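You operate a simulated robot arm through the tools that you are given. There is no shell and no other tool. Be economical: measure what you need, move in short steps, check, and stop when the job is done.

The job below is to be done with a simulated two-armed robot. You get a single attempt, and the scene is never put back.

JOB
Put one of the data plates from the top of the steel table on the blue plate. Close the table drawer. Take the red block and put it in the black frame. Put the three-hole tube marked "Y2" from the top of the assembly bench on the top of the grey bench. Pick up the brown carton marked "latches" from the top of the assembly bench with one hand, pass it to the other hand and put it on the top of the steel table. Stack the white carton labelled "clips" from the top of the long steel table on top of the white carton that says "caps". Do these in any order. Set down upright: data plate, red block, brown carton.

It is judged by the outcome, as a careful person would: the job done as asked, and still so three seconds after it is handed in. It fails if anything else is knocked over, pushed out of place, dropped, spilled or broken. Lids that push on must go on centred and level and be pressed home; caps that screw on are set level and turned clockwise until they are tight.

ROBOT AND FRAMES
Two 6-joint arms with two-finger grippers on one trunk, on a base that drives. Base frame: it is fixed to the floor where the robot stands at the start and does not move with it; the origin is under the middle of the robot, x ahead of it, y to its left, z up. Lengths are in cm, angles in rad, forces in N, time in s.
The left shoulder is at the start at [6, 14.3, 90], the right one opposite. With the tool pointing down near the work surface each hand reaches from about 32 to 72 cm from the robot's upright axis, wherever it stands, measured 20 degrees to its own side. Places, roughly: black frame (14x14 cm) [70, -184, 92]; blue plate (13x13x1 cm) [50, -130, 90]; brown carton [75, -350, 100]; data plate [75, 0, 100]; red block [75, -125, 100]; table drawer [40, -80, 80]; three-hole tube [75, -350, 75]; top of the grey bench [-70, 110, 80]; top of the steel table [80, -110, 90]; white carton [75, 175, 75]. Payload 2.45 kg a hand.
The tool frame of a hand sits at the grasp point between the pads (the TCP): z along the fingers, y along the line on which they close. The tips reach 2.6 cm beyond it. The gripper opens to 9.6 cm. The gripper's body begins 6.9 cm behind the TCP.
Orientation is that of the tool frame in the base frame, as a unit quaternion [w, x, y, z]. With the fingers straight down and closing along the base's y, the tool's x points along the base's -x, its y along +y and its z along -z.

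CONTROLS
- The arms move only by the tool servo_tool. It takes "left_targets", "right_targets" or both (then of equal length, played together; a hand with none holds still); each is a list of rows, each a list of 3 entries, a list of its own where there are three numbers: the shift along the tool's x, y, z in cm, then the turn, a rotation vector about the tool's x, y, z in rad, then the closure in counts, from 0 (fully open) to 255 (shut). In form: [[[tx, ty, tz], [wx, wy, wz], grip], ...]. A call has 1 to 8 rows; each row shifts and turns the commanded pose from where the row before left it, along the tool's axes as they then stand. Rows are played at 5 a second. More than 5 cm and 0.15 rad between two rows, or a gripper value outside its range, and nothing of the call is played. Where a pose cannot be reached the arm comes as near as it can. A force on the tool above 40 N (or 10 N above the force at the start of the call, whichever is more), or a blocked arm, ends the call early, and 0.2 s more pass. The fingers move at their own pace and stop on an object; they squeeze with about 31 N. The grip force told is the motor's: it shows also when the fingers shut on nothing. Time passes only in rows, and 0.2 s behind the last, so rows that do not move let the fingers close. The reply holds the time, the measured pose of the TCP, the force on the tool along the base axes, the opening and the grip force, in the units named above and with some noise, with the torque about the TCP (base axes, N m) and any sound that the robot's microphone picked up, and new pictures: "pictures" is both (left out), scene, wrist or none (wrist: the cameras of the hands that moved).
- Cameras (640 x 400 px; columns grow to the right, rows downward): "scene" is now at [11.64, -0.78, 147.95]; the picture's right is [-0.11, -0.99, -0.00], its down [-0.93, 0.10, -0.36] and it looks along [0.36, -0.04, -0.93] (base axes); focal length 214 px, centre (320, 200). "left" rides on the left gripper at [8.2, -0.3, -9.8] in its tool frame; the picture's right is [0.04, 1.00, 0.00], its down [-0.73, 0.03, -0.68] and it looks along [-0.68, 0.03, 0.73] (tool axes); focal length 256 px, centre (320, 200). "right" rides on the right gripper at [8.2, 0.3, -9.8] in its tool frame; the picture's right is [-0.04, 1.00, 0.00], its down [-0.73, -0.03, -0.68] and it looks along [-0.68, -0.03, 0.73] (tool axes); focal length 256 px, centre (320, 200). There is no depth. A picture from a camera that has moved, and an enlarged one, comes with that camera's place and axes in the base frame and with its lens.
- raise_lower(by): slides the trunk up (or, below 0, down) by that many cm; the arms and the scene camera ride with it, the base frame stays. It gives what a move gives, with no picture.
- roll_base(legs): drives the robot by 1 to 6 legs, each [ahead, turn to the left] in cm and rad, along the robot's own axes; the way and the turn of a leg run together, so that a leg with both is an arc; at most 150 cm and 3.142 rad a leg. The arms and the cameras ride along, it lands a little off, and it stops where it bumps. It gives what a move gives, and a new picture of the scene camera.
- head_to(pan, tilt): turns the head with the scene camera to pan (to the left, within 1.501 rad either way) and tilt (down, from -0.506 to 1.204), counted from straight ahead of the robot. It gives what a move gives, and a new picture of the scene camera.
- close_up(camera, box): a new picture of the part [left, top, right, bottom] of that camera's present view, enlarged. The clock stands still meanwhile.
- finish_job(): hands the job in; it is judged then, once.

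Go step by step. Nothing tells you exact positions but the pictures and the camera data: compare them with the known pose of the tool, close in by small moves and look again before you grip or let go. The budget is 186 turns and 260 pictures, counting those below and the enlarged ones. Unless the task says otherwise, let go and move clear before handing in, and close with one line.

The tools are called after ">>>" by a JSON object that holds its "name" and its "arguments". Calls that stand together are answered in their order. servo_tool: Moves the arms, as the interface text tells. Its arguments: {"type":"object","properties":{"left_targets":{"type":"array"},"right_targets":{"type":"array"},"pictures":{"type":"string","enum":["both","scene","wrist","none"]}},"required":[]} The other tools are called the same way: raise_lower (by) slides the trunk up or down; roll_base (legs) drives the base; head_to (pan, tilt) turns the head that bears the scene camera; close_up (camera, box) takes an enlarged picture of a part of a camera's view; finish_job () hands the job in.

At the start:

```text
clock: 0.0
left_position: [36.94, -4.08, 122.7]
left_tcp_rot: [0.001, 0.001, 1.0, -0.001]
left_contact_force: [0.3, 0.7, 0.2]
left_wrist_torque: [0.02, 0.01, 0.0]
left_opening: 9.62
left_gripper_force: 0.1
right_position: [30.64, -43.25, 117.23]
right_tcp_rot: [0.0, 0.0, 1.0, 0.0]
right_contact_force: [-0.8, -0.5, -0.7]
right_wrist_torque: [-0.02, -0.02, -0.03]
right_opening: 9.6
right_gripper_force: 0.1
trunk travel left (down, up): [-52.5, 6.5]
robot x, y, heading: [-0.02, 0.19, 0.003]
head pan, tilt: [-0.106, 1.201]
```

scene: 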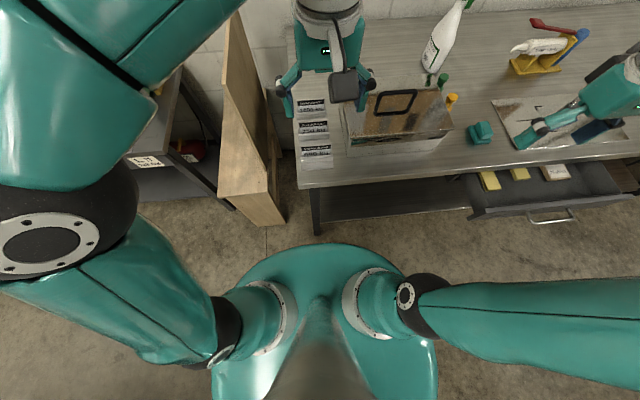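
right: 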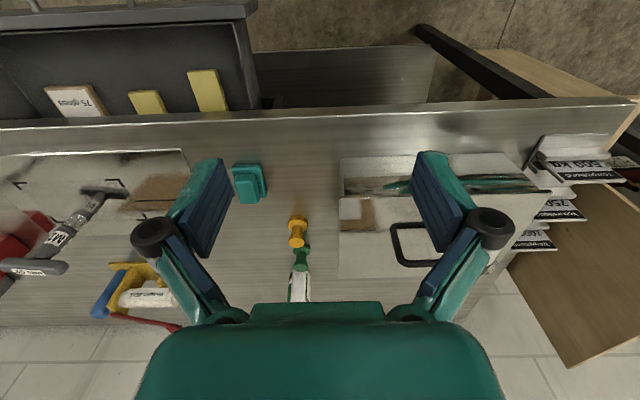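
left: 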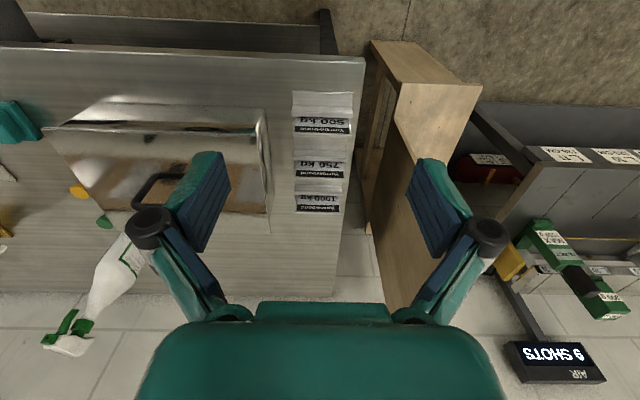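

I see the steel table ahead with data plates at its left end. The drawer is open on the right side. I'll look around with the head first.

>>> {"name": "head_to", "arguments": {"pan": -0.9, "tilt": 0.6}}

>>> {"name": "head_to", "arguments": {"pan": 0.9, "tilt": 0.6}}

>>> {"name": "head_to", "arguments": {"pan": 0.0, "tilt": 0.7}}

```text
clock: 1.1
left_position: [36.86, -4.05, 122.84]
left_tcp_rot: [0.0, 0.0, 1.0, 0.001]
left_contact_force: [-0.4, -0.6, -0.1]
left_wrist_torque: [-0.02, -0.01, -0.03]
left_opening: 9.63
left_gripper_force: 0.0
right_position: [30.6, -43.35, 117.24]
right_tcp_rot: [0.0, 0.0, 1.0, 0.0]
right_contact_force: [0.4, -0.3, 0.2]
right_wrist_torque: [0.0, 0.01, 0.01]
right_opening: 9.61
right_gripper_force: 0.0
trunk travel left (down, up): [-52.5, 6.5]
robot x, y, heading: [-0.3, -0.22, -0.001]
head pan, tilt: [-0.901, 0.6]
camera scene: at [11.58, -7.11, 152.41], right [-0.78, -0.62, 0.0], down [-0.35, 0.44, -0.82], along [0.51, -0.65, -0.57], focal length 214 px, centre (320, 200)
```

scene: 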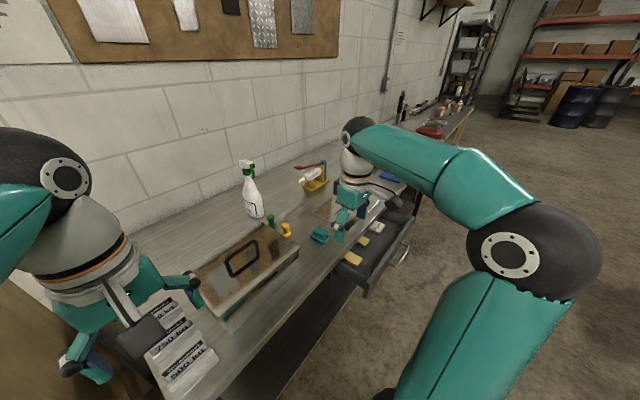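

```text
clock: 2.9
left_position: [36.9, -3.99, 122.8]
left_tcp_rot: [0.0, 0.0, 1.0, 0.0]
left_contact_force: [-1.0, -0.1, 0.7]
left_wrist_torque: [0.01, 0.0, 0.01]
left_opening: 9.6
left_gripper_force: 0.1
right_position: [30.59, -43.33, 117.28]
right_tcp_rot: [0.0, 0.0, 1.0, 0.0]
right_contact_force: [-0.4, 0.4, 0.6]
right_wrist_torque: [0.0, 0.03, -0.01]
right_opening: 9.58
right_gripper_force: 0.1
trunk travel left (down, up): [-52.5, 6.5]
robot x, y, heading: [-0.09, -0.35, 0.003]
head pan, tilt: [0.901, 0.6]
camera scene: at [11.58, 6.74, 152.41], right [0.78, -0.62, 0.0], down [-0.35, -0.44, -0.82], along [0.51, 0.65, -0.57], focal length 214 px, centre (320, 200)
```

scene: 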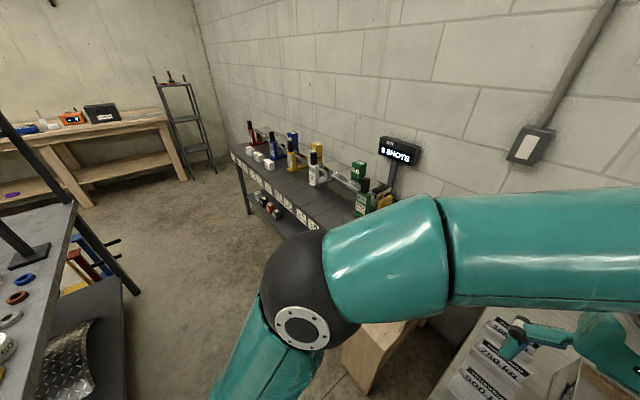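

```text
clock: 4.1
left_position: [36.94, -4.01, 122.84]
left_tcp_rot: [-0.001, -0.001, 1.0, 0.0]
left_contact_force: [-0.4, 0.4, 0.5]
left_wrist_torque: [0.02, 0.01, 0.02]
left_opening: 9.61
left_gripper_force: 0.0
right_position: [30.74, -43.38, 117.19]
right_tcp_rot: [0.0, 0.0, 1.0, 0.001]
right_contact_force: [-0.1, -1.0, 0.2]
right_wrist_torque: [-0.01, 0.04, 0.0]
right_opening: 9.62
right_gripper_force: 0.0
trunk travel left (down, up): [-52.5, 6.5]
robot x, y, heading: [0.25, -0.1, -0.004]
head pan, tilt: [0.0, 0.7]
camera scene: at [14.58, -0.18, 151.55], right [0.0, -1.0, 0.0], down [-0.64, 0.0, -0.76], along [0.76, 0.0, -0.64], focal length 214 px, centre (320, 200)
```

scene: 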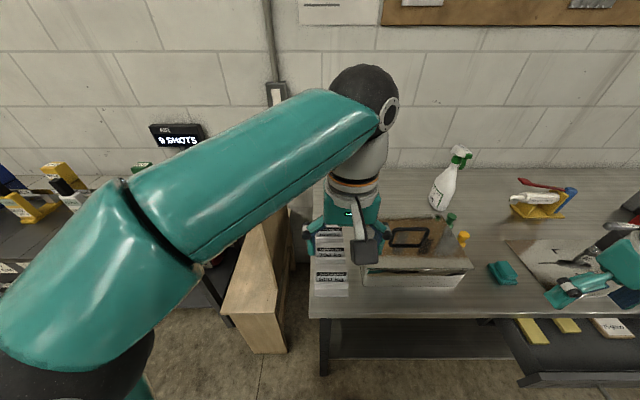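

I want to see the plates in detail, and the rest of the table.

>>> {"name": "close_up", "arguments": {"camera": "left", "box": [260, 70, 380, 220]}}

>>> {"name": "close_up", "arguments": {"camera": "scene", "box": [300, 200, 400, 320]}}

>>> {"name": "close_up", "arguments": {"camera": "right", "box": [500, 110, 640, 260]}}

```text
2.67 times, centred on (320, 145) of left
camera zoom: at [28.77, -4.33, 132.69], right [-0.04, 1.0, 0.0], down [0.73, 0.03, 0.68], along [0.68, 0.03, -0.73], focal length 683 px, centre (320, 347)
```

zoom: 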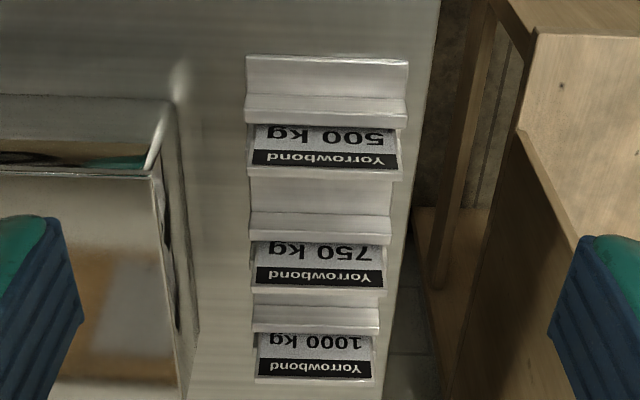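

```text
3.33 times, centred on (350, 260) of scene
camera zoom: at [14.58, -0.18, 151.55], right [0.0, -1.0, 0.0], down [-0.64, 0.0, -0.76], along [0.76, 0.0, -0.64], focal length 715 px, centre (220, 0)
```

zoom: 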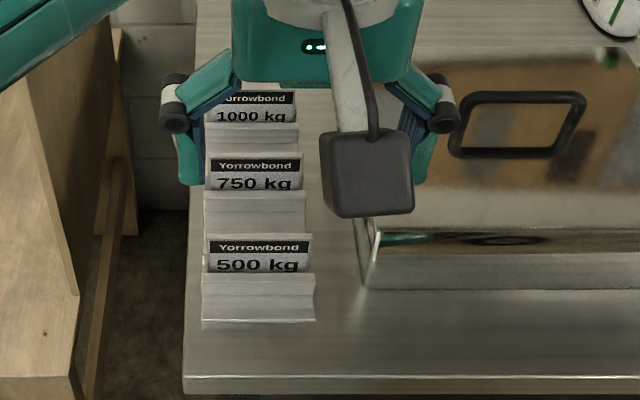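

```text
2.67 times, centred on (570, 185) of right
camera zoom: at [22.44, -43.06, 127.09], right [0.04, 1.0, 0.0], down [0.73, -0.03, 0.68], along [0.68, -0.03, -0.73], focal length 683 px, centre (-347, 240)
```

zoom: 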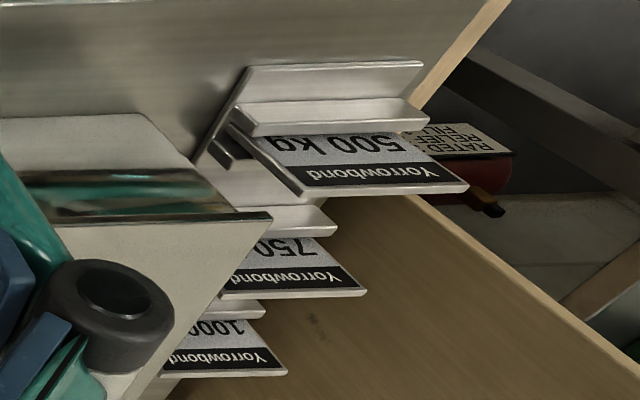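

The three data plates stand upright in stands at x≈47-62, y≈-3. I'll turn the left hand a quarter turn to close along x, watching the plate edge-on from the side.

>>> {"name": "servo_tool", "arguments": {"left_targets": [[[0, 0, 0], [0, 0, 0.15], 0], [[0, 0, 0], [0, 0, 0.15], 0], [[0, 0, 0], [0, 0, 0.15], 0], [[0, 0, 0], [0, 0, 0.15], 0], [[0, 0, 0], [0, 0, 0.15], 0], [[0, 0, 0], [0, 0, 0.15], 0], [[0, 0, 0], [0, 0, 0.15], 0], [[0, 0, 0], [0, 0, 0.15], 0]], "pictures": "none"}}

>>> {"name": "servo_tool", "arguments": {"left_targets": [[[0, 0, 0], [0, 0, 0.15], 0], [[0, 0, 0], [0, 0, 0.15], 0], [[0, 0, 0], [0, 0, 0.071], 0], [[0, -4, 3], [0, 0, 0], 0], [[0, -4, 3], [0, 0, 0], 0], [[0, 0, 3], [0, 0, 0], 0]], "pictures": "wrist"}}

```text
clock: 5.9
left_position: [36.87, -3.97, 122.88]
left_tcp_rot: [0.0, 0.566, 0.825, 0.001]
left_contact_force: [0.3, -0.1, 0.3]
left_wrist_torque: [-0.02, -0.01, -0.01]
left_opening: 9.61
left_gripper_force: 0.0
right_position: [30.71, -43.27, 117.23]
right_tcp_rot: [0.0, 0.0, 1.0, 0.0]
right_contact_force: [0.0, 0.1, 0.7]
right_wrist_torque: [0.02, -0.03, -0.01]
right_opening: 9.57
right_gripper_force: 0.0
trunk travel left (down, up): [-52.5, 6.5]
robot x, y, heading: [-0.02, -0.06, 0.003]
head pan, tilt: [0.0, 0.7]
```

```text
clock: 7.3
left_position: [29.11, -3.96, 113.86]
left_tcp_rot: [0.0, 0.707, 0.707, -0.001]
left_contact_force: [-0.1, 0.2, -0.1]
left_wrist_torque: [0.0, 0.01, -0.01]
left_opening: 9.6
left_gripper_force: 0.0
right_position: [30.75, -43.4, 117.28]
right_tcp_rot: [0.0, -0.001, 1.0, 0.0]
right_contact_force: [0.2, -0.3, -0.4]
right_wrist_torque: [-0.02, 0.01, -0.02]
right_opening: 9.58
right_gripper_force: 0.0
trunk travel left (down, up): [-52.5, 6.5]
robot x, y, heading: [-0.01, 0.3, 0.002]
head pan, tilt: [0.0, 0.7]
camera left: at [28.78, 4.24, 123.7], right [1.0, 0.04, 0.0], down [0.03, -0.73, 0.68], along [0.03, -0.68, -0.73], focal length 256 px, centre (320, 200)
```

left: 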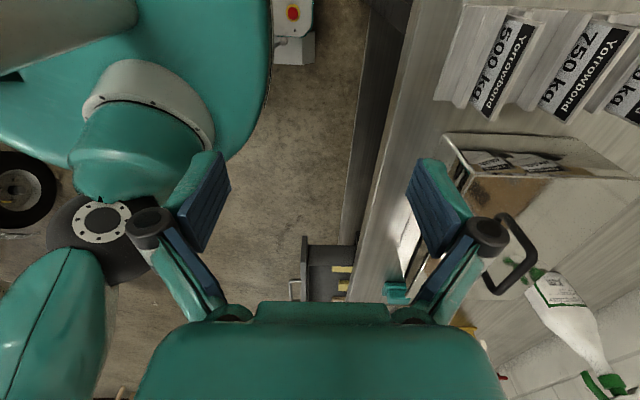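

Tool y is base +x now. I'll move over the front plate.

>>> {"name": "servo_tool", "arguments": {"left_targets": [[[2, 4.5, 0], [0, 0, 0], 0], [[2, 4.5, 0], [0, 0, 0], 0], [[2, 4.5, 0], [0, 0, 0], 0], [[2, 4.5, 0], [0, 0, 0], 0]], "pictures": "wrist"}}

```text
clock: 8.3
left_position: [46.86, 4.31, 113.81]
left_tcp_rot: [-0.001, 0.708, 0.707, -0.001]
left_contact_force: [0.5, 0.9, 0.1]
left_wrist_torque: [-0.02, 0.03, 0.0]
left_opening: 9.63
left_gripper_force: 0.0
right_position: [30.86, -43.35, 117.3]
right_tcp_rot: [0.0, 0.0, 1.0, -0.001]
right_contact_force: [1.0, 0.2, 0.2]
right_wrist_torque: [0.03, 0.01, 0.0]
right_opening: 9.6
right_gripper_force: 0.1
trunk travel left (down, up): [-52.5, 6.5]
robot x, y, heading: [-0.13, 0.12, 0.003]
head pan, tilt: [0.0, 0.7]
camera left: at [46.53, 12.45, 123.66], right [1.0, 0.04, 0.0], down [0.03, -0.73, 0.68], along [0.03, -0.68, -0.73], focal length 256 px, centre (320, 200)
```

left: 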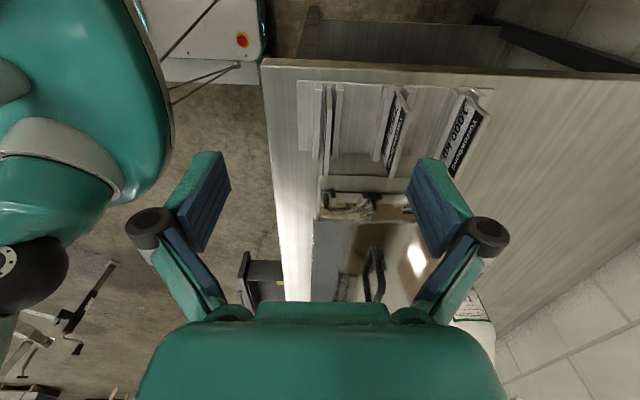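

>>> {"name": "close_up", "arguments": {"camera": "left", "box": [280, 60, 500, 200]}}

```text
2.86 times, centred on (390, 130) of left
camera zoom: at [46.53, 12.45, 123.66], right [1.0, 0.04, 0.0], down [0.03, -0.73, 0.68], along [0.03, -0.68, -0.73], focal length 731 px, centre (120, 400)
```

zoom: 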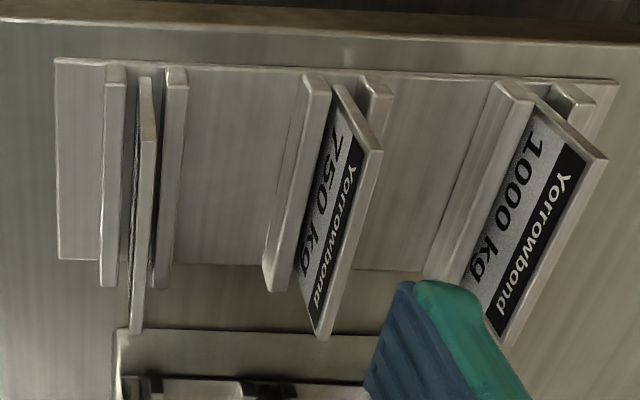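

There is one holder with three upright plates. The front plate ("500 kg") has its top edge at about x=48.1, y≈-3.2, z≈97. I'll approach over it with the fingers partly closed.

>>> {"name": "servo_tool", "arguments": {"left_targets": [[[-3.5, 0.6, 2], [0, 0, 0], 130], [[-4, 0.6, 2.5], [0, 0, 0], 130], [[0, 0, 3], [0, 0, 0], 130], [[0, 0, 3], [0, 0, 0], 130]], "pictures": "wrist"}}

```text
clock: 9.3
left_position: [47.98, -3.57, 103.25]
left_tcp_rot: [0.0, 0.707, 0.707, 0.0]
left_contact_force: [0.5, 0.8, -0.6]
left_wrist_torque: [-0.04, 0.01, -0.05]
left_opening: 4.7
left_gripper_force: 0.0
right_position: [30.74, -43.35, 117.1]
right_tcp_rot: [0.0, 0.0, 1.0, 0.001]
right_contact_force: [-0.2, 0.2, 0.0]
right_wrist_torque: [0.01, 0.03, 0.01]
right_opening: 9.6
right_gripper_force: 0.0
trunk travel left (down, up): [-52.5, 6.5]
robot x, y, heading: [0.23, -0.17, 0.002]
head pan, tilt: [0.0, 0.7]
camera left: at [47.64, 4.62, 113.12], right [1.0, 0.04, 0.0], down [0.03, -0.73, 0.68], along [0.03, -0.68, -0.73], focal length 256 px, centre (320, 200)
```

left: 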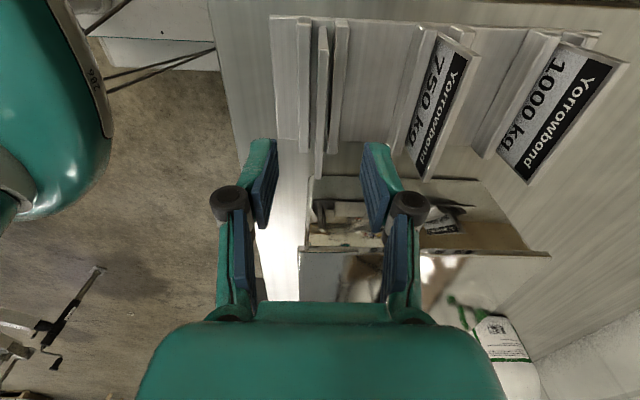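

Aligned (plate at x≈48, TCP 47.98). I'll descend to z≈96 and close.

>>> {"name": "servo_tool", "arguments": {"left_targets": [[[0, 0, 3.5], [0, 0, 0], 130], [[0, 0, 3.5], [0, 0, 0], 130], [[0, 0, 0], [0, 0, 0], 255], [[0, 0, 0], [0, 0, 0], 255], [[0, 0, 0], [0, 0, 0], 255]], "pictures": "wrist"}}

```text
clock: 10.5
left_position: [48.0, -3.49, 96.18]
left_tcp_rot: [0.0, 0.707, 0.707, 0.0]
left_contact_force: [0.6, 0.7, -0.7]
left_wrist_torque: [0.01, 0.02, 0.05]
left_opening: 0.61
left_gripper_force: 31.4
right_position: [30.73, -43.3, 117.25]
right_tcp_rot: [0.001, 0.0, 1.0, -0.001]
right_contact_force: [0.1, -0.2, -0.3]
right_wrist_torque: [0.02, 0.02, 0.01]
right_opening: 9.58
right_gripper_force: 0.0
trunk travel left (down, up): [-52.5, 6.5]
robot x, y, heading: [0.39, 0.2, -0.007]
head pan, tilt: [0.0, 0.7]
camera left: at [47.68, 4.76, 105.98], right [1.0, 0.04, 0.0], down [0.03, -0.73, 0.68], along [0.03, -0.68, -0.73], focal length 256 px, centre (320, 200)
```

left: 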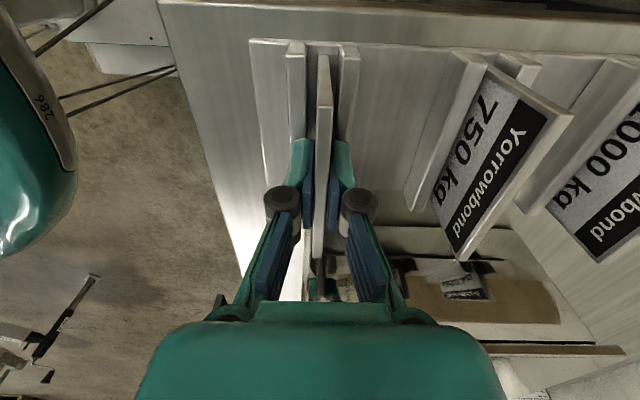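

Gripped (0.61 cm thick). I'll lift straight up clear of the holder.

>>> {"name": "servo_tool", "arguments": {"left_targets": [[[0, 0, -2], [0, 0, 0], 255], [[0, 0, -3], [0, 0, 0], 255], [[0, 0, -4], [0, 0, 0], 255], [[0, 0, -4], [0, 0, 0], 255], [[0, 0, -4], [0, 0, 0], 255]], "pictures": "wrist"}}

>>> {"name": "head_to", "arguments": {"pan": -1.0, "tilt": 0.9}}

```text
clock: 11.7
left_position: [47.8, -3.42, 113.62]
left_tcp_rot: [-0.001, 0.707, 0.707, -0.001]
left_contact_force: [0.9, -0.4, -1.3]
left_wrist_torque: [0.0, 0.0, 0.0]
left_opening: 0.58
left_gripper_force: 30.3
right_position: [30.61, -43.41, 117.22]
right_tcp_rot: [0.0, 0.0, 1.0, 0.0]
right_contact_force: [-0.4, 1.1, 0.8]
right_wrist_torque: [0.01, 0.03, 0.07]
right_opening: 9.64
right_gripper_force: 0.0
trunk travel left (down, up): [-52.5, 6.5]
robot x, y, heading: [-0.38, -0.3, -0.004]
head pan, tilt: [0.0, 0.7]
camera left: at [47.5, 4.74, 123.39], right [1.0, 0.04, 0.0], down [0.03, -0.73, 0.68], along [0.03, -0.68, -0.73], focal length 256 px, centre (320, 200)
```

left: 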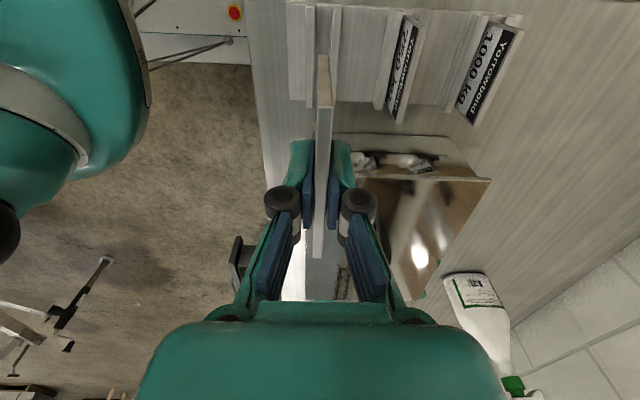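

```text
clock: 13.0
left_position: [47.83, -3.4, 113.52]
left_tcp_rot: [0.0, 0.707, 0.707, 0.0]
left_contact_force: [-0.1, -0.6, -0.4]
left_wrist_torque: [-0.03, -0.02, -0.01]
left_opening: 0.6
left_gripper_force: 31.4
right_position: [30.67, -43.39, 117.31]
right_tcp_rot: [0.0, 0.001, 1.0, 0.0]
right_contact_force: [-0.1, 1.0, 0.3]
right_wrist_torque: [0.01, 0.0, -0.01]
right_opening: 9.62
right_gripper_force: 0.0
trunk travel left (down, up): [-52.5, 6.5]
robot x, y, heading: [0.12, -0.1, 0.001]
head pan, tilt: [-1.0, 0.901]
camera scene: at [10.19, -6.54, 149.94], right [-0.84, -0.54, 0.0], down [-0.42, 0.66, -0.62], along [0.34, -0.52, -0.78], focal length 214 px, centre (320, 200)
```

scene: 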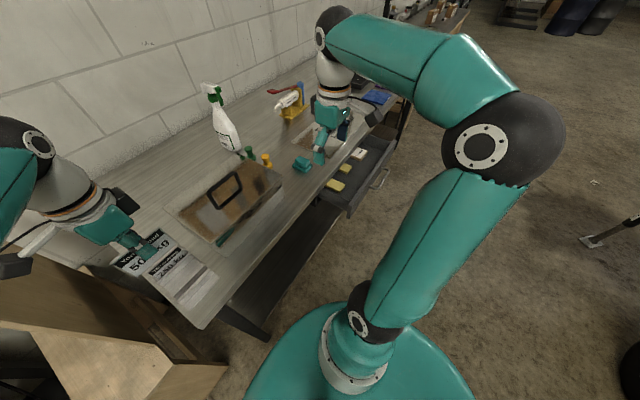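

Plate held. Now I back off, turn, drive along the table toward y≈-146, and face it again.

>>> {"name": "roll_base", "arguments": {"legs": [[-25, 0], [0, -1.571], [146, 0], [0, 1.571]]}}

>>> {"name": "head_to", "arguments": {"pan": 0.0, "tilt": 0.7}}

```text
clock: 18.1
left_position: [-13.62, -47.33, 113.58]
left_tcp_rot: [-0.001, 0.989, 0.15, 0.001]
left_contact_force: [-0.2, -0.5, -0.7]
left_wrist_torque: [0.07, -0.09, 0.01]
left_opening: 0.6
left_gripper_force: 31.0
right_position: [-56.95, -42.56, 117.15]
right_tcp_rot: [0.0, 0.594, 0.804, 0.001]
right_contact_force: [-1.1, 0.2, -0.2]
right_wrist_torque: [0.01, -0.05, -0.01]
right_opening: 9.59
right_gripper_force: 0.0
trunk travel left (down, up): [-52.5, 6.5]
robot x, y, heading: [-19.96, 1.58, -1.301]
head pan, tilt: [-1.0, 0.901]
stopped in leg 2: the robot was blocked; the commanded pose is now the measured one
camera scene: at [-23.77, -10.71, 149.9], right [-0.75, 0.67, 0.0], down [0.52, 0.59, -0.62], along [-0.41, -0.46, -0.79], focal length 214 px, centre (320, 200)
```

scene: 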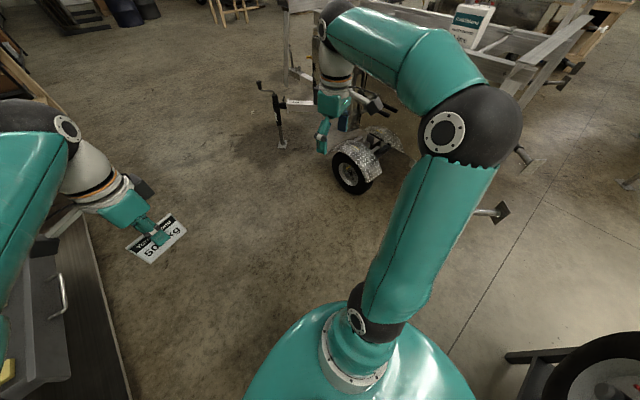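

```text
clock: 19.4
left_position: [-13.29, -47.0, 113.64]
left_tcp_rot: [0.001, 0.989, 0.15, 0.0]
left_contact_force: [0.5, -0.2, -0.4]
left_wrist_torque: [0.01, 0.01, 0.02]
left_opening: 0.61
left_gripper_force: 30.7
right_position: [-56.51, -42.46, 117.36]
right_tcp_rot: [0.001, 0.595, 0.804, 0.0]
right_contact_force: [0.7, 0.5, -0.6]
right_wrist_torque: [0.01, 0.01, 0.05]
right_opening: 9.59
right_gripper_force: 0.0
trunk travel left (down, up): [-52.5, 6.5]
robot x, y, heading: [-19.97, 1.37, -1.302]
head pan, tilt: [0.0, 0.7]
camera scene: at [-16.14, -12.98, 151.55], right [-0.96, -0.27, 0.0], down [-0.17, 0.62, -0.76], along [0.2, -0.74, -0.64], focal length 214 px, centre (320, 200)
```

scene: 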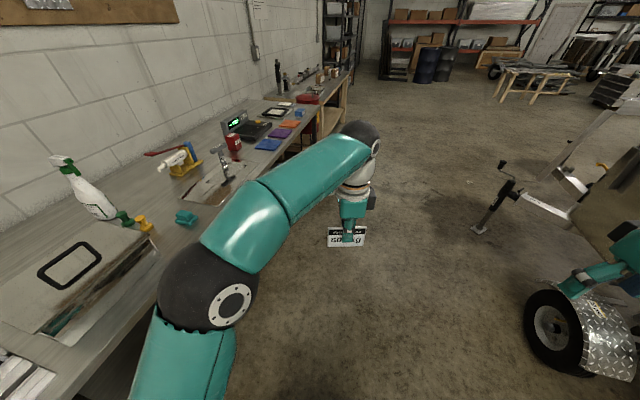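

The turn was blocked by something; a trailer stands to my right. I'll look to the right and the left.

>>> {"name": "head_to", "arguments": {"pan": -1.5, "tilt": 0.9}}

>>> {"name": "head_to", "arguments": {"pan": 1.5, "tilt": 0.9}}

```text
clock: 21.0
left_position: [-13.23, -46.91, 113.66]
left_tcp_rot: [0.001, 0.989, 0.149, -0.001]
left_contact_force: [-0.6, 0.4, -0.3]
left_wrist_torque: [0.0, 0.01, 0.01]
left_opening: 0.61
left_gripper_force: 30.8
right_position: [-56.54, -42.29, 117.45]
right_tcp_rot: [0.001, 0.594, 0.805, -0.001]
right_contact_force: [-0.7, -0.2, 1.1]
right_wrist_torque: [-0.04, 0.02, 0.01]
right_opening: 9.56
right_gripper_force: 0.1
trunk travel left (down, up): [-52.5, 6.5]
robot x, y, heading: [-19.99, 1.26, -1.3]
head pan, tilt: [-1.499, 0.901]
camera scene: at [-25.5, -7.33, 149.94], right [-0.34, 0.94, 0.0], down [0.74, 0.26, -0.62], along [-0.59, -0.21, -0.78], focal length 214 px, centre (320, 200)
```

scene: 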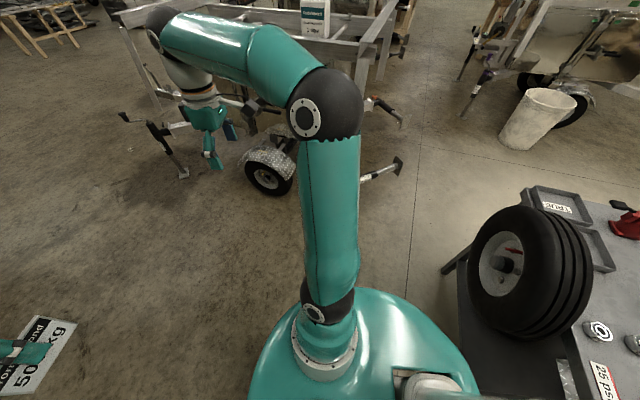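

```text
clock: 23.6
left_position: [-13.43, -46.99, 113.66]
left_tcp_rot: [0.001, 0.989, 0.149, -0.001]
left_contact_force: [-0.2, -0.4, -1.2]
left_wrist_torque: [0.0, -0.02, -0.01]
left_opening: 0.59
left_gripper_force: 31.0
right_position: [-56.51, -42.31, 117.5]
right_tcp_rot: [0.0, 0.594, 0.804, -0.001]
right_contact_force: [-0.4, 0.5, -0.6]
right_wrist_torque: [0.03, -0.03, 0.02]
right_opening: 9.59
right_gripper_force: 0.0
trunk travel left (down, up): [-52.5, 6.5]
robot x, y, heading: [-20.04, 1.13, -1.302]
head pan, tilt: [1.499, 0.901]
camera scene: at [-10.98, -3.31, 149.94], right [0.2, -0.98, 0.0], down [-0.77, -0.15, -0.62], along [0.61, 0.12, -0.78], focal length 214 px, centre (320, 200)
```

scene: 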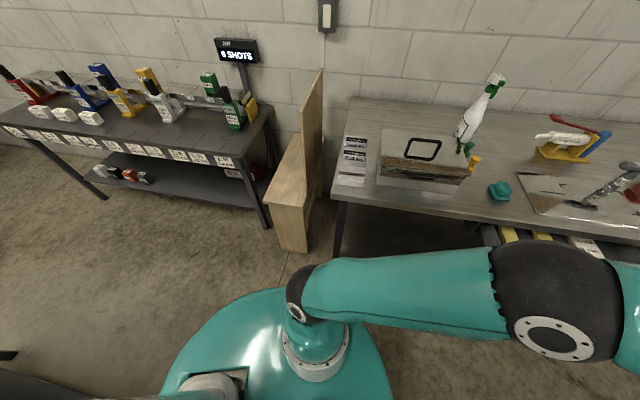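

The base's rear likely met the grey bench behind-left. I'll pull ahead first, then complete the turn and drive on.

>>> {"name": "roll_base", "arguments": {"legs": [[35, 0], [0, -0.36], [112, 0], [0, 1.66]]}}

>>> {"name": "head_to", "arguments": {"pan": 0.0, "tilt": 0.9}}

```text
clock: 36.0
left_position: [23.66, -163.81, 113.71]
left_tcp_rot: [0.001, 0.791, 0.611, -0.001]
left_contact_force: [0.8, -0.2, -1.2]
left_wrist_torque: [-0.05, 0.04, 0.01]
left_opening: 0.62
left_gripper_force: 30.8
right_position: [-3.12, -198.04, 117.62]
right_tcp_rot: [0.001, 0.13, 0.992, -0.002]
right_contact_force: [0.5, 0.9, 0.1]
right_wrist_torque: [-0.06, 0.05, -0.02]
right_opening: 9.59
right_gripper_force: 0.0
trunk travel left (down, up): [-52.5, 6.5]
robot x, y, heading: [-22.53, -148.56, -0.262]
head pan, tilt: [1.499, 0.901]
stopped in leg 4: the robot was blocked; the commanded pose is now the measured one
camera scene: at [-13.96, -142.85, 149.91], right [0.94, -0.33, 0.0], down [-0.26, -0.74, -0.62], along [0.2, 0.58, -0.79], focal length 214 px, centre (320, 200)
```

scene: 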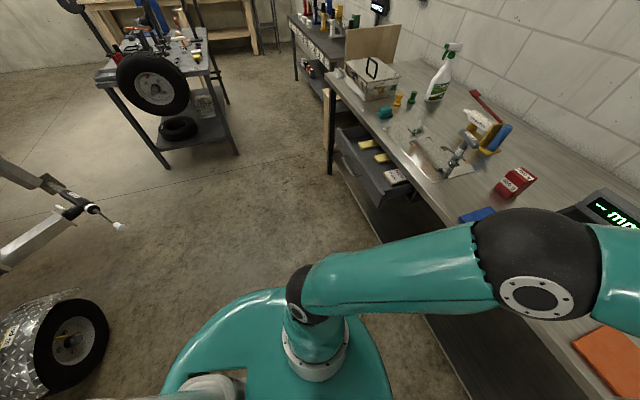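

```text
clock: 37.6
left_position: [23.43, -164.14, 113.69]
left_tcp_rot: [0.001, 0.792, 0.611, -0.001]
left_contact_force: [0.5, -1.4, -1.6]
left_wrist_torque: [-0.01, 0.01, 0.02]
left_opening: 0.62
left_gripper_force: 31.1
right_position: [-3.33, -198.32, 117.54]
right_tcp_rot: [0.0, 0.129, 0.992, -0.001]
right_contact_force: [0.2, -0.8, -0.2]
right_wrist_torque: [0.01, 0.02, 0.06]
right_opening: 9.6
right_gripper_force: 0.0
trunk travel left (down, up): [-52.5, 6.5]
robot x, y, heading: [-22.5, -148.2, -0.264]
head pan, tilt: [0.0, 0.901]
camera scene: at [-9.3, -152.27, 149.93], right [-0.26, -0.97, 0.0], down [-0.76, 0.2, -0.62], along [0.6, -0.16, -0.78], focal length 214 px, centre (320, 200)
```

scene: 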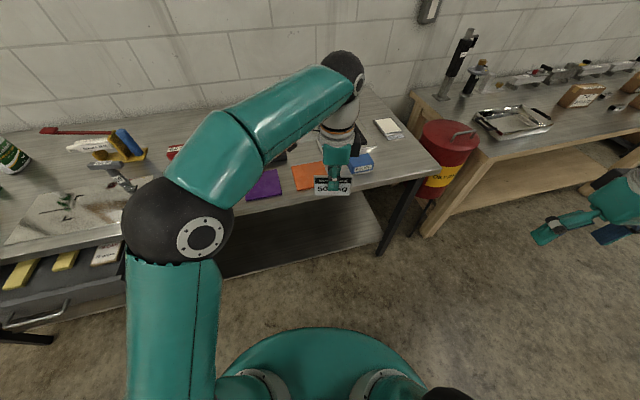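

Blocked again near the end of the turn, probably rear against the trailer. I'll move ahead, then finish the turn.

>>> {"name": "roll_base", "arguments": {"legs": [[18, 0], [0, 0.263]]}}

```text
clock: 40.1
left_position: [43.42, -156.2, 113.69]
left_tcp_rot: [0.001, 0.704, 0.71, 0.0]
left_contact_force: [0.1, 0.5, -0.1]
left_wrist_torque: [0.0, 0.01, -0.01]
left_opening: 0.59
left_gripper_force: 31.2
right_position: [26.54, -196.16, 117.45]
right_tcp_rot: [0.001, -0.003, 1.0, -0.001]
right_contact_force: [-0.8, 0.7, -0.1]
right_wrist_torque: [0.0, 0.01, -0.04]
right_opening: 9.62
right_gripper_force: 0.0
trunk travel left (down, up): [-52.5, 6.5]
robot x, y, heading: [-5.27, -154.24, 0.005]
head pan, tilt: [0.0, 0.901]
camera scene: at [8.6, -154.28, 149.93], right [0.0, -1.0, 0.0], down [-0.78, 0.0, -0.62], along [0.62, 0.0, -0.78], focal length 214 px, centre (320, 200)
```

scene: 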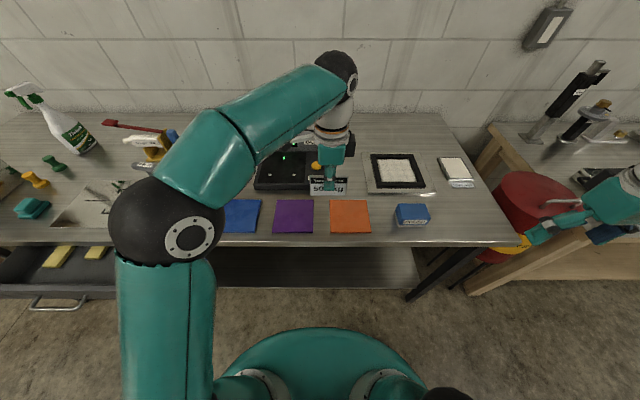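

Facing the table now: blue plate around (49,-127.7), black frame around (70,-185). I'll move the left hand above the blue plate.

>>> {"name": "servo_tool", "arguments": {"left_targets": [[[4.5, 0.9, 0], [0, 0, 0], 255], [[4.5, 0.9, 0], [0, 0, 0], 255], [[4.5, 0.9, 0], [0, 0, 0], 255], [[4.5, 0.9, 0], [0, 0, 0], 255], [[4.5, 0.9, 0], [0, 0, 0], 255], [[4.5, 0.9, 0], [0, 0, 0], 255]], "pictures": "both"}}

```text
clock: 41.5
left_position: [48.49, -128.89, 113.64]
left_tcp_rot: [0.001, 0.705, 0.709, 0.0]
left_contact_force: [0.8, 0.1, -0.9]
left_wrist_torque: [-0.03, 0.03, 0.01]
left_opening: 0.58
left_gripper_force: 30.8
right_position: [26.67, -196.13, 117.62]
right_tcp_rot: [0.0, -0.004, 1.0, 0.0]
right_contact_force: [0.5, 0.4, -0.2]
right_wrist_torque: [-0.03, -0.03, -0.01]
right_opening: 9.66
right_gripper_force: 0.1
trunk travel left (down, up): [-52.5, 6.5]
robot x, y, heading: [-5.55, -154.14, -0.0]
head pan, tilt: [0.0, 0.901]
camera scene: at [8.66, -154.21, 149.92], right [0.0, -1.0, 0.0], down [-0.78, 0.0, -0.62], along [0.62, 0.0, -0.78], focal length 214 px, centre (320, 200)
camera left: at [48.13, -120.6, 123.48], right [1.0, 0.05, 0.0], down [0.04, -0.73, 0.68], along [0.03, -0.68, -0.73], focal length 256 px, centre (320, 200)
```

scene: 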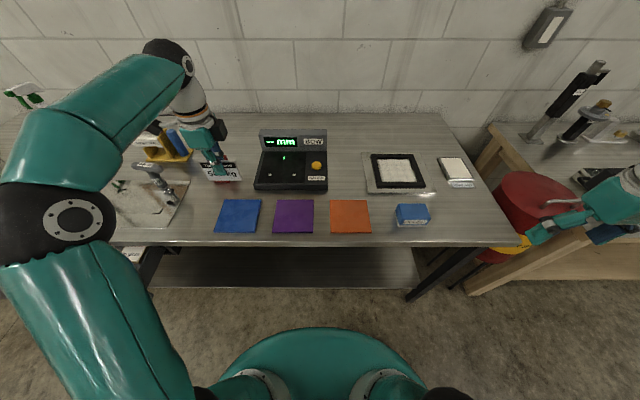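
left: 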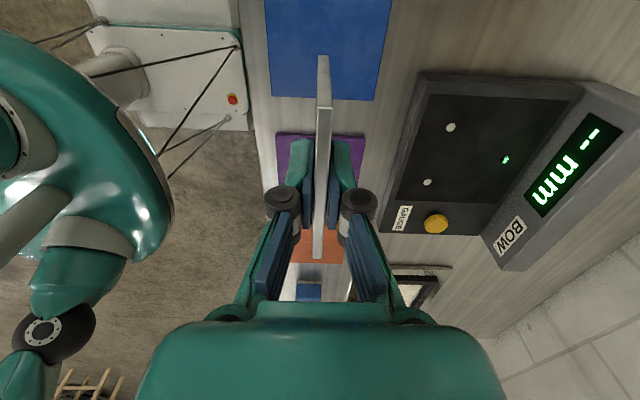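

I'll centre over the blue plate (49,-127) and lower to a few cm above.

>>> {"name": "servo_tool", "arguments": {"left_targets": [[[1.9, 0.5, 3], [0, 0, 0], 255], [[0, 0, 4], [0, 0, 0], 255], [[0, 0, 4], [0, 0, 0], 255], [[0, 0, 2.5], [0, 0, 0], 255]], "pictures": "wrist"}}

```text
clock: 42.5
left_position: [48.93, -127.21, 100.44]
left_tcp_rot: [0.002, 0.704, 0.71, 0.0]
left_contact_force: [0.5, 0.2, -0.9]
left_wrist_torque: [0.0, -0.02, 0.02]
left_opening: 0.58
left_gripper_force: 30.9
right_position: [26.53, -196.29, 117.54]
right_tcp_rot: [0.001, -0.004, 1.0, -0.001]
right_contact_force: [0.5, -0.2, 1.2]
right_wrist_torque: [-0.02, -0.02, -0.01]
right_opening: 9.59
right_gripper_force: 0.1
trunk travel left (down, up): [-52.5, 6.5]
robot x, y, heading: [-5.04, -154.34, 0.002]
head pan, tilt: [0.0, 0.901]
camera left: at [48.54, -119.01, 110.17], right [1.0, 0.05, 0.0], down [0.03, -0.73, 0.68], along [0.03, -0.68, -0.73], focal length 256 px, centre (320, 200)
```

left: 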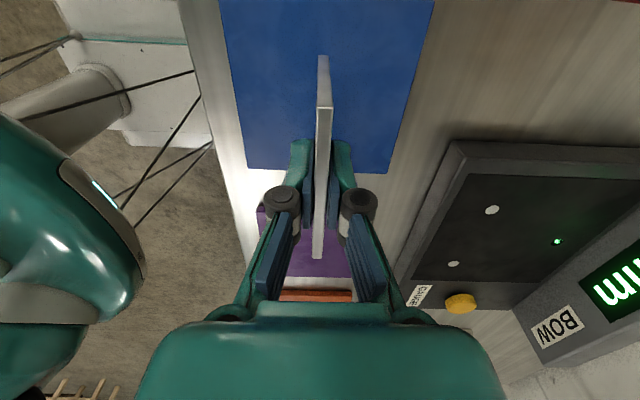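

>>> {"name": "servo_tool", "arguments": {"left_targets": [[[0, 0, 1.2], [0, 0, 0], 255], [[0, 0, 0.8], [0, 0, 0], 255]], "pictures": "wrist"}}

>>> {"name": "close_up", "arguments": {"camera": "left", "box": [240, 20, 400, 120]}}

```text
clock: 43.1
left_position: [48.96, -127.3, 98.39]
left_tcp_rot: [0.001, 0.704, 0.71, 0.0]
left_contact_force: [-0.2, 0.2, -0.3]
left_wrist_torque: [0.0, 0.01, 0.0]
left_opening: 0.59
left_gripper_force: 31.0
right_position: [26.49, -196.15, 117.47]
right_tcp_rot: [0.001, -0.003, 1.0, 0.0]
right_contact_force: [0.4, -0.5, -0.3]
right_wrist_torque: [0.0, -0.04, 0.02]
right_opening: 9.61
right_gripper_force: 0.0
trunk travel left (down, up): [-52.5, 6.5]
robot x, y, heading: [-5.11, -153.91, 0.005]
head pan, tilt: [0.0, 0.901]
camera left: at [48.59, -119.08, 108.14], right [1.0, 0.05, 0.0], down [0.03, -0.73, 0.68], along [0.03, -0.68, -0.73], focal length 256 px, centre (320, 200)
```

left: 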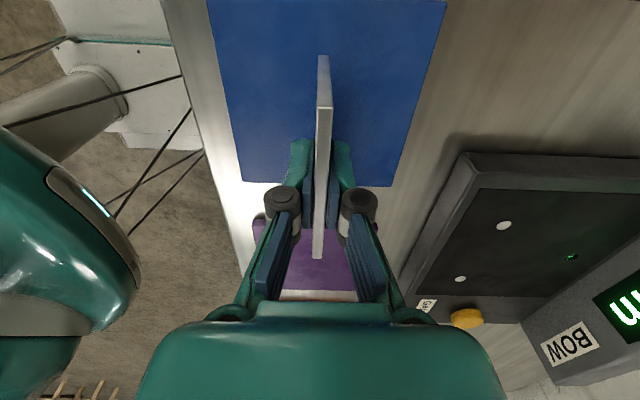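

```text
4.00 times, centred on (320, 70) of left
camera zoom: at [48.59, -119.08, 108.14], right [1.0, 0.05, 0.0], down [0.03, -0.73, 0.68], along [0.03, -0.68, -0.73], focal length 1024 px, centre (320, 720)
```

zoom: 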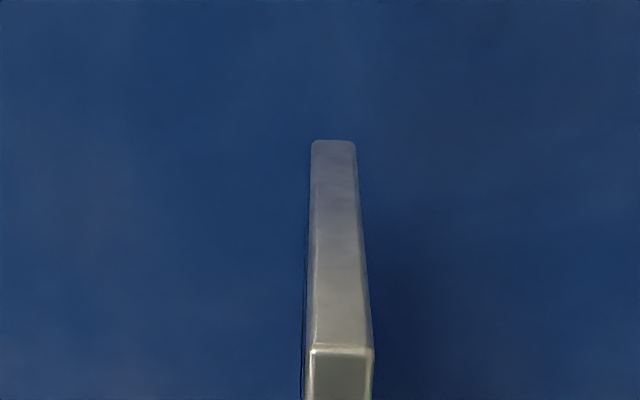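

Bottom edge is at z≈92.9, about 2 cm above the blue plate. Stepping down while checking force.

>>> {"name": "servo_tool", "arguments": {"left_targets": [[[0, 0, 0.7], [0, 0, 0], 255], [[0, 0, 0.3], [0, 0, 0], 255]], "pictures": "none"}}

>>> {"name": "servo_tool", "arguments": {"left_targets": [[[0, 0, 0.3], [0, 0, 0], 255], [[0, 0, 0], [0, 0, 0], 255]], "pictures": "none"}}

>>> {"name": "servo_tool", "arguments": {"left_targets": [[[0, 0, 0.3], [0, 0, 0], 255], [[0, 0, 0], [0, 0, 0], 255]], "pictures": "wrist"}}

```text
clock: 43.7
left_position: [48.89, -127.31, 97.28]
left_tcp_rot: [0.0, 0.704, 0.71, -0.001]
left_contact_force: [0.3, 0.7, -1.7]
left_wrist_torque: [0.0, 0.01, 0.02]
left_opening: 0.59
left_gripper_force: 30.8
right_position: [26.52, -196.17, 117.43]
right_tcp_rot: [0.0, -0.003, 1.0, -0.001]
right_contact_force: [-0.3, -1.8, -0.3]
right_wrist_torque: [0.01, 0.0, 0.05]
right_opening: 9.58
right_gripper_force: 0.1
trunk travel left (down, up): [-52.5, 6.5]
robot x, y, heading: [-5.41, -154.26, 0.003]
head pan, tilt: [0.0, 0.901]
```

```text
clock: 44.3
left_position: [49.05, -127.33, 97.02]
left_tcp_rot: [0.001, 0.704, 0.71, 0.0]
left_contact_force: [0.0, -0.5, 0.2]
left_wrist_torque: [0.02, -0.01, 0.03]
left_opening: 0.59
left_gripper_force: 31.2
right_position: [26.6, -196.23, 117.54]
right_tcp_rot: [0.001, -0.003, 1.0, -0.001]
right_contact_force: [0.1, -0.2, -0.4]
right_wrist_torque: [-0.01, 0.0, 0.01]
right_opening: 9.62
right_gripper_force: 0.1
trunk travel left (down, up): [-52.5, 6.5]
robot x, y, heading: [-4.8, -154.34, 0.01]
head pan, tilt: [0.0, 0.901]
```

```text
clock: 44.9
left_position: [48.98, -127.25, 96.63]
left_tcp_rot: [0.0, 0.704, 0.71, 0.0]
left_contact_force: [0.9, -0.1, -1.1]
left_wrist_torque: [0.05, 0.02, 0.0]
left_opening: 0.58
left_gripper_force: 31.1
right_position: [26.48, -196.09, 117.45]
right_tcp_rot: [0.0, -0.003, 1.0, -0.001]
right_contact_force: [0.4, 0.6, -0.1]
right_wrist_torque: [0.04, 0.02, 0.01]
right_opening: 9.59
right_gripper_force: 0.1
trunk travel left (down, up): [-52.5, 6.5]
robot x, y, heading: [-4.96, -153.91, 0.009]
head pan, tilt: [0.0, 0.901]
camera left: at [48.63, -119.1, 106.45], right [1.0, 0.05, 0.0], down [0.04, -0.73, 0.68], along [0.03, -0.68, -0.73], focal length 256 px, centre (320, 200)
```

left: 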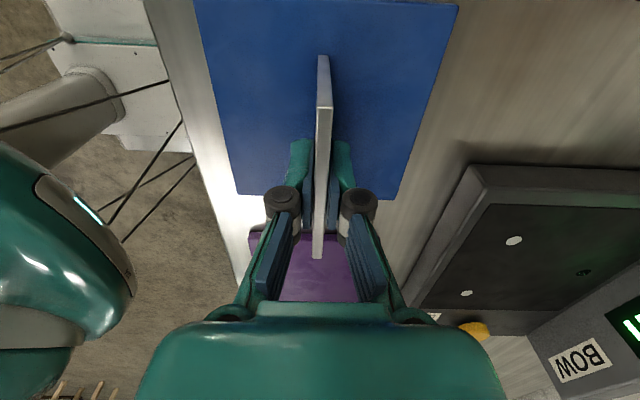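

>>> {"name": "servo_tool", "arguments": {"left_targets": [[[0, 0, 0.3], [0, 0, 0], 255], [[0, 0, 0], [0, 0, 0], 255]], "pictures": "none"}}

>>> {"name": "servo_tool", "arguments": {"left_targets": [[[0, 0, 0.2], [0, 0, 0], 255], [[0, 0, 0], [0, 0, 0], 255]], "pictures": "none"}}

>>> {"name": "close_up", "arguments": {"camera": "left", "box": [240, 20, 400, 120]}}

```text
clock: 45.5
left_position: [49.02, -127.29, 96.43]
left_tcp_rot: [0.002, 0.704, 0.71, 0.001]
left_contact_force: [0.4, -0.7, 12.2]
left_wrist_torque: [0.1, -0.03, 0.01]
left_opening: 0.61
left_gripper_force: 30.6
right_position: [26.47, -196.23, 117.67]
right_tcp_rot: [0.001, -0.004, 1.0, -0.001]
right_contact_force: [0.0, 1.3, -0.6]
right_wrist_torque: [0.04, -0.02, -0.02]
right_opening: 9.62
right_gripper_force: 0.1
trunk travel left (down, up): [-52.5, 6.5]
robot x, y, heading: [-4.88, -154.36, 0.006]
head pan, tilt: [0.0, 0.901]
```

```text
clock: 46.1
left_position: [49.03, -127.39, 96.53]
left_tcp_rot: [0.003, 0.704, 0.71, 0.002]
left_contact_force: [1.3, 0.1, 25.0]
left_wrist_torque: [-0.01, -0.08, 0.03]
left_opening: 0.59
left_gripper_force: 30.9
right_position: [26.21, -196.49, 117.53]
right_tcp_rot: [0.002, -0.004, 1.0, -0.001]
right_contact_force: [0.1, 0.6, -0.3]
right_wrist_torque: [-0.01, -0.01, 0.02]
right_opening: 9.59
right_gripper_force: 0.2
trunk travel left (down, up): [-52.5, 6.5]
robot x, y, heading: [-5.27, -153.98, 0.002]
head pan, tilt: [0.0, 0.901]
```

```text
4.00 times, centred on (320, 70) of left
camera zoom: at [48.52, -119.13, 106.31], right [1.0, 0.05, 0.01], down [0.03, -0.73, 0.68], along [0.04, -0.68, -0.73], focal length 1024 px, centre (320, 720)
```

zoom: 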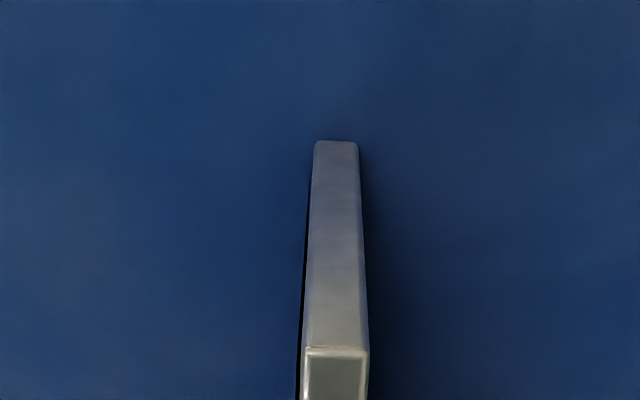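

Plate is in contact. I'll relieve the pressing and then open.

>>> {"name": "servo_tool", "arguments": {"left_targets": [[[0, 0, -0.3], [0, 0, 0], 255], [[0, 0, -0.1], [0, 0, 0], 255]], "pictures": "none"}}

>>> {"name": "servo_tool", "arguments": {"left_targets": [[[0, 0, 0], [0, 0, 0], 225], [[0, 0, 0], [0, 0, 0], 160]], "pictures": "wrist"}}

```text
clock: 46.7
left_position: [49.05, -127.25, 96.6]
left_tcp_rot: [0.002, 0.705, 0.709, -0.001]
left_contact_force: [3.6, -1.2, 9.5]
left_wrist_torque: [0.15, -0.19, -0.02]
left_opening: 0.56
left_gripper_force: 30.9
right_position: [26.49, -196.22, 117.38]
right_tcp_rot: [0.001, -0.003, 1.0, 0.0]
right_contact_force: [-0.5, -0.5, 0.4]
right_wrist_torque: [-0.02, -0.01, 0.0]
right_opening: 9.59
right_gripper_force: 0.1
trunk travel left (down, up): [-52.5, 6.5]
robot x, y, heading: [-5.39, -154.28, 0.005]
head pan, tilt: [0.0, 0.901]
```

```text
clock: 47.3
left_position: [49.02, -127.25, 96.49]
left_tcp_rot: [0.001, 0.704, 0.71, -0.001]
left_contact_force: [-0.2, 1.0, 0.1]
left_wrist_torque: [0.02, -0.02, 0.0]
left_opening: 3.59
left_gripper_force: 0.0
right_position: [26.45, -196.1, 117.54]
right_tcp_rot: [0.001, -0.004, 1.0, -0.001]
right_contact_force: [0.4, 0.0, 1.2]
right_wrist_torque: [0.03, -0.01, 0.02]
right_opening: 9.6
right_gripper_force: 0.0
trunk travel left (down, up): [-52.5, 6.5]
robot x, y, heading: [-5.15, -154.02, 0.004]
head pan, tilt: [0.0, 0.901]
camera left: at [48.64, -119.02, 106.32], right [1.0, 0.05, 0.0], down [0.04, -0.73, 0.68], along [0.03, -0.68, -0.73], focal length 256 px, centre (320, 200)
```

left: 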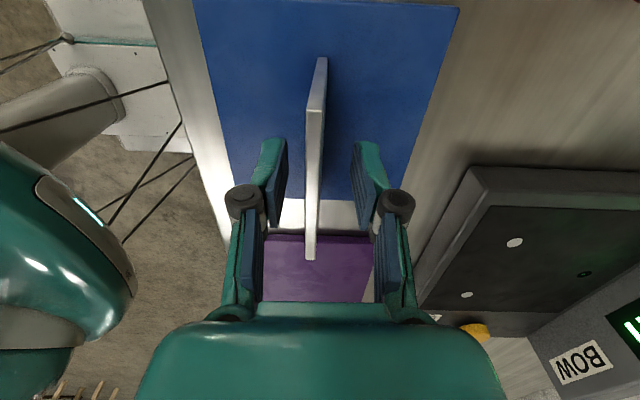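

>>> {"name": "servo_tool", "arguments": {"left_targets": [[[0, 0, 0], [0, 0, 0], 160], [[0, 0, 0], [0, 0, 0], 160]], "pictures": "wrist"}}

>>> {"name": "close_up", "arguments": {"camera": "left", "box": [240, 20, 400, 120]}}

```text
clock: 47.9
left_position: [49.09, -127.36, 96.61]
left_tcp_rot: [0.001, 0.704, 0.71, 0.0]
left_contact_force: [0.5, -0.1, 0.5]
left_wrist_torque: [0.01, 0.02, 0.02]
left_opening: 3.58
left_gripper_force: 0.1
right_position: [26.57, -196.18, 117.56]
right_tcp_rot: [0.001, -0.003, 1.0, -0.001]
right_contact_force: [-0.5, 0.4, -0.1]
right_wrist_torque: [-0.02, 0.0, -0.01]
right_opening: 9.58
right_gripper_force: 0.1
trunk travel left (down, up): [-52.5, 6.5]
robot x, y, heading: [-5.12, -154.36, 0.006]
head pan, tilt: [0.0, 0.901]
camera left: at [48.65, -119.03, 106.38], right [1.0, 0.05, 0.0], down [0.04, -0.73, 0.68], along [0.03, -0.68, -0.73], focal length 256 px, centre (320, 200)
```

left: 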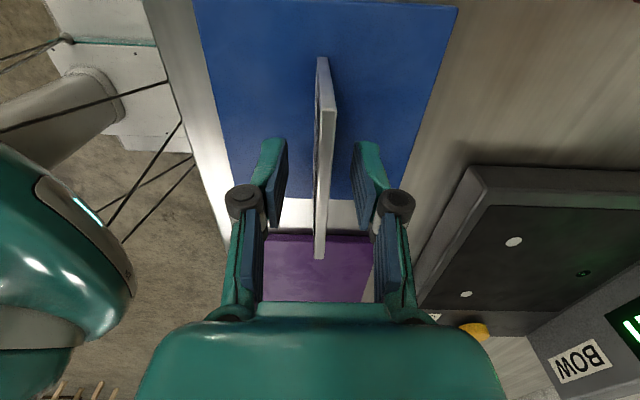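

```text
4.00 times, centred on (320, 70) of left
camera zoom: at [48.65, -119.03, 106.38], right [1.0, 0.05, 0.0], down [0.04, -0.73, 0.68], along [0.03, -0.68, -0.73], focal length 1024 px, centre (320, 720)
```

zoom: 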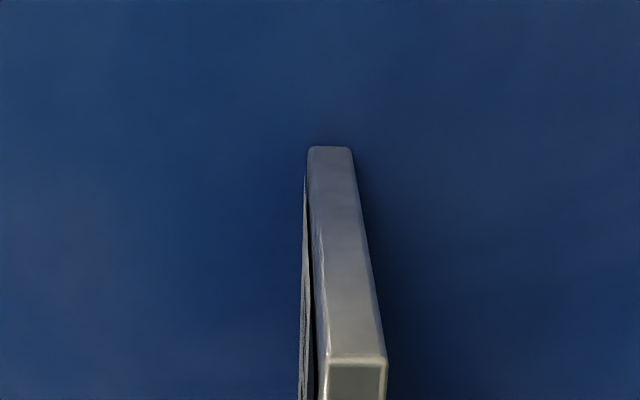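

It rocks slightly; I'll wait for it to settle between the fingers.

>>> {"name": "servo_tool", "arguments": {"left_targets": [[[0, 0, 0], [0, 0, 0], 160], [[0, 0, 0], [0, 0, 0], 160], [[0, 0, 0], [0, 0, 0], 160], [[0, 0, 0], [0, 0, 0], 160], [[0, 0, 0], [0, 0, 0], 160], [[0, 0, 0], [0, 0, 0], 160]], "pictures": "none"}}

>>> {"name": "close_up", "arguments": {"camera": "left", "box": [240, 20, 400, 120]}}

```text
clock: 49.3
left_position: [49.01, -127.3, 96.43]
left_tcp_rot: [0.0, 0.704, 0.711, 0.0]
left_contact_force: [0.2, 0.0, -0.2]
left_wrist_torque: [0.0, 0.0, 0.04]
left_opening: 3.59
left_gripper_force: 0.0
right_position: [26.56, -196.2, 117.49]
right_tcp_rot: [0.001, -0.003, 1.0, -0.001]
right_contact_force: [-0.3, 0.2, 0.1]
right_wrist_torque: [0.01, 0.02, 0.01]
right_opening: 9.6
right_gripper_force: 0.0
trunk travel left (down, up): [-52.5, 6.5]
robot x, y, heading: [-5.2, -154.03, 0.006]
head pan, tilt: [0.0, 0.901]
```

```text
4.00 times, centred on (320, 70) of left
camera zoom: at [48.65, -119.02, 106.38], right [1.0, 0.05, 0.0], down [0.04, -0.73, 0.68], along [0.03, -0.68, -0.73], focal length 1024 px, centre (320, 720)
```

zoom: 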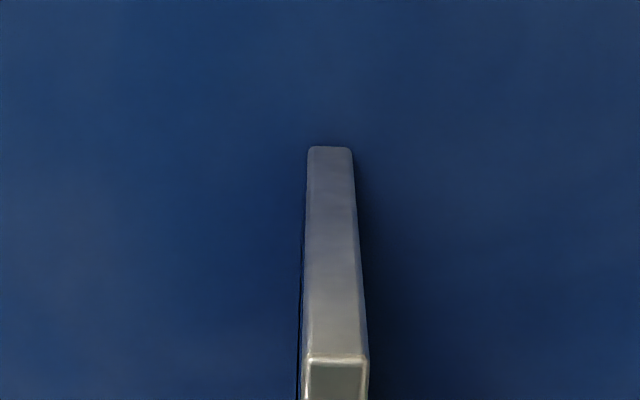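

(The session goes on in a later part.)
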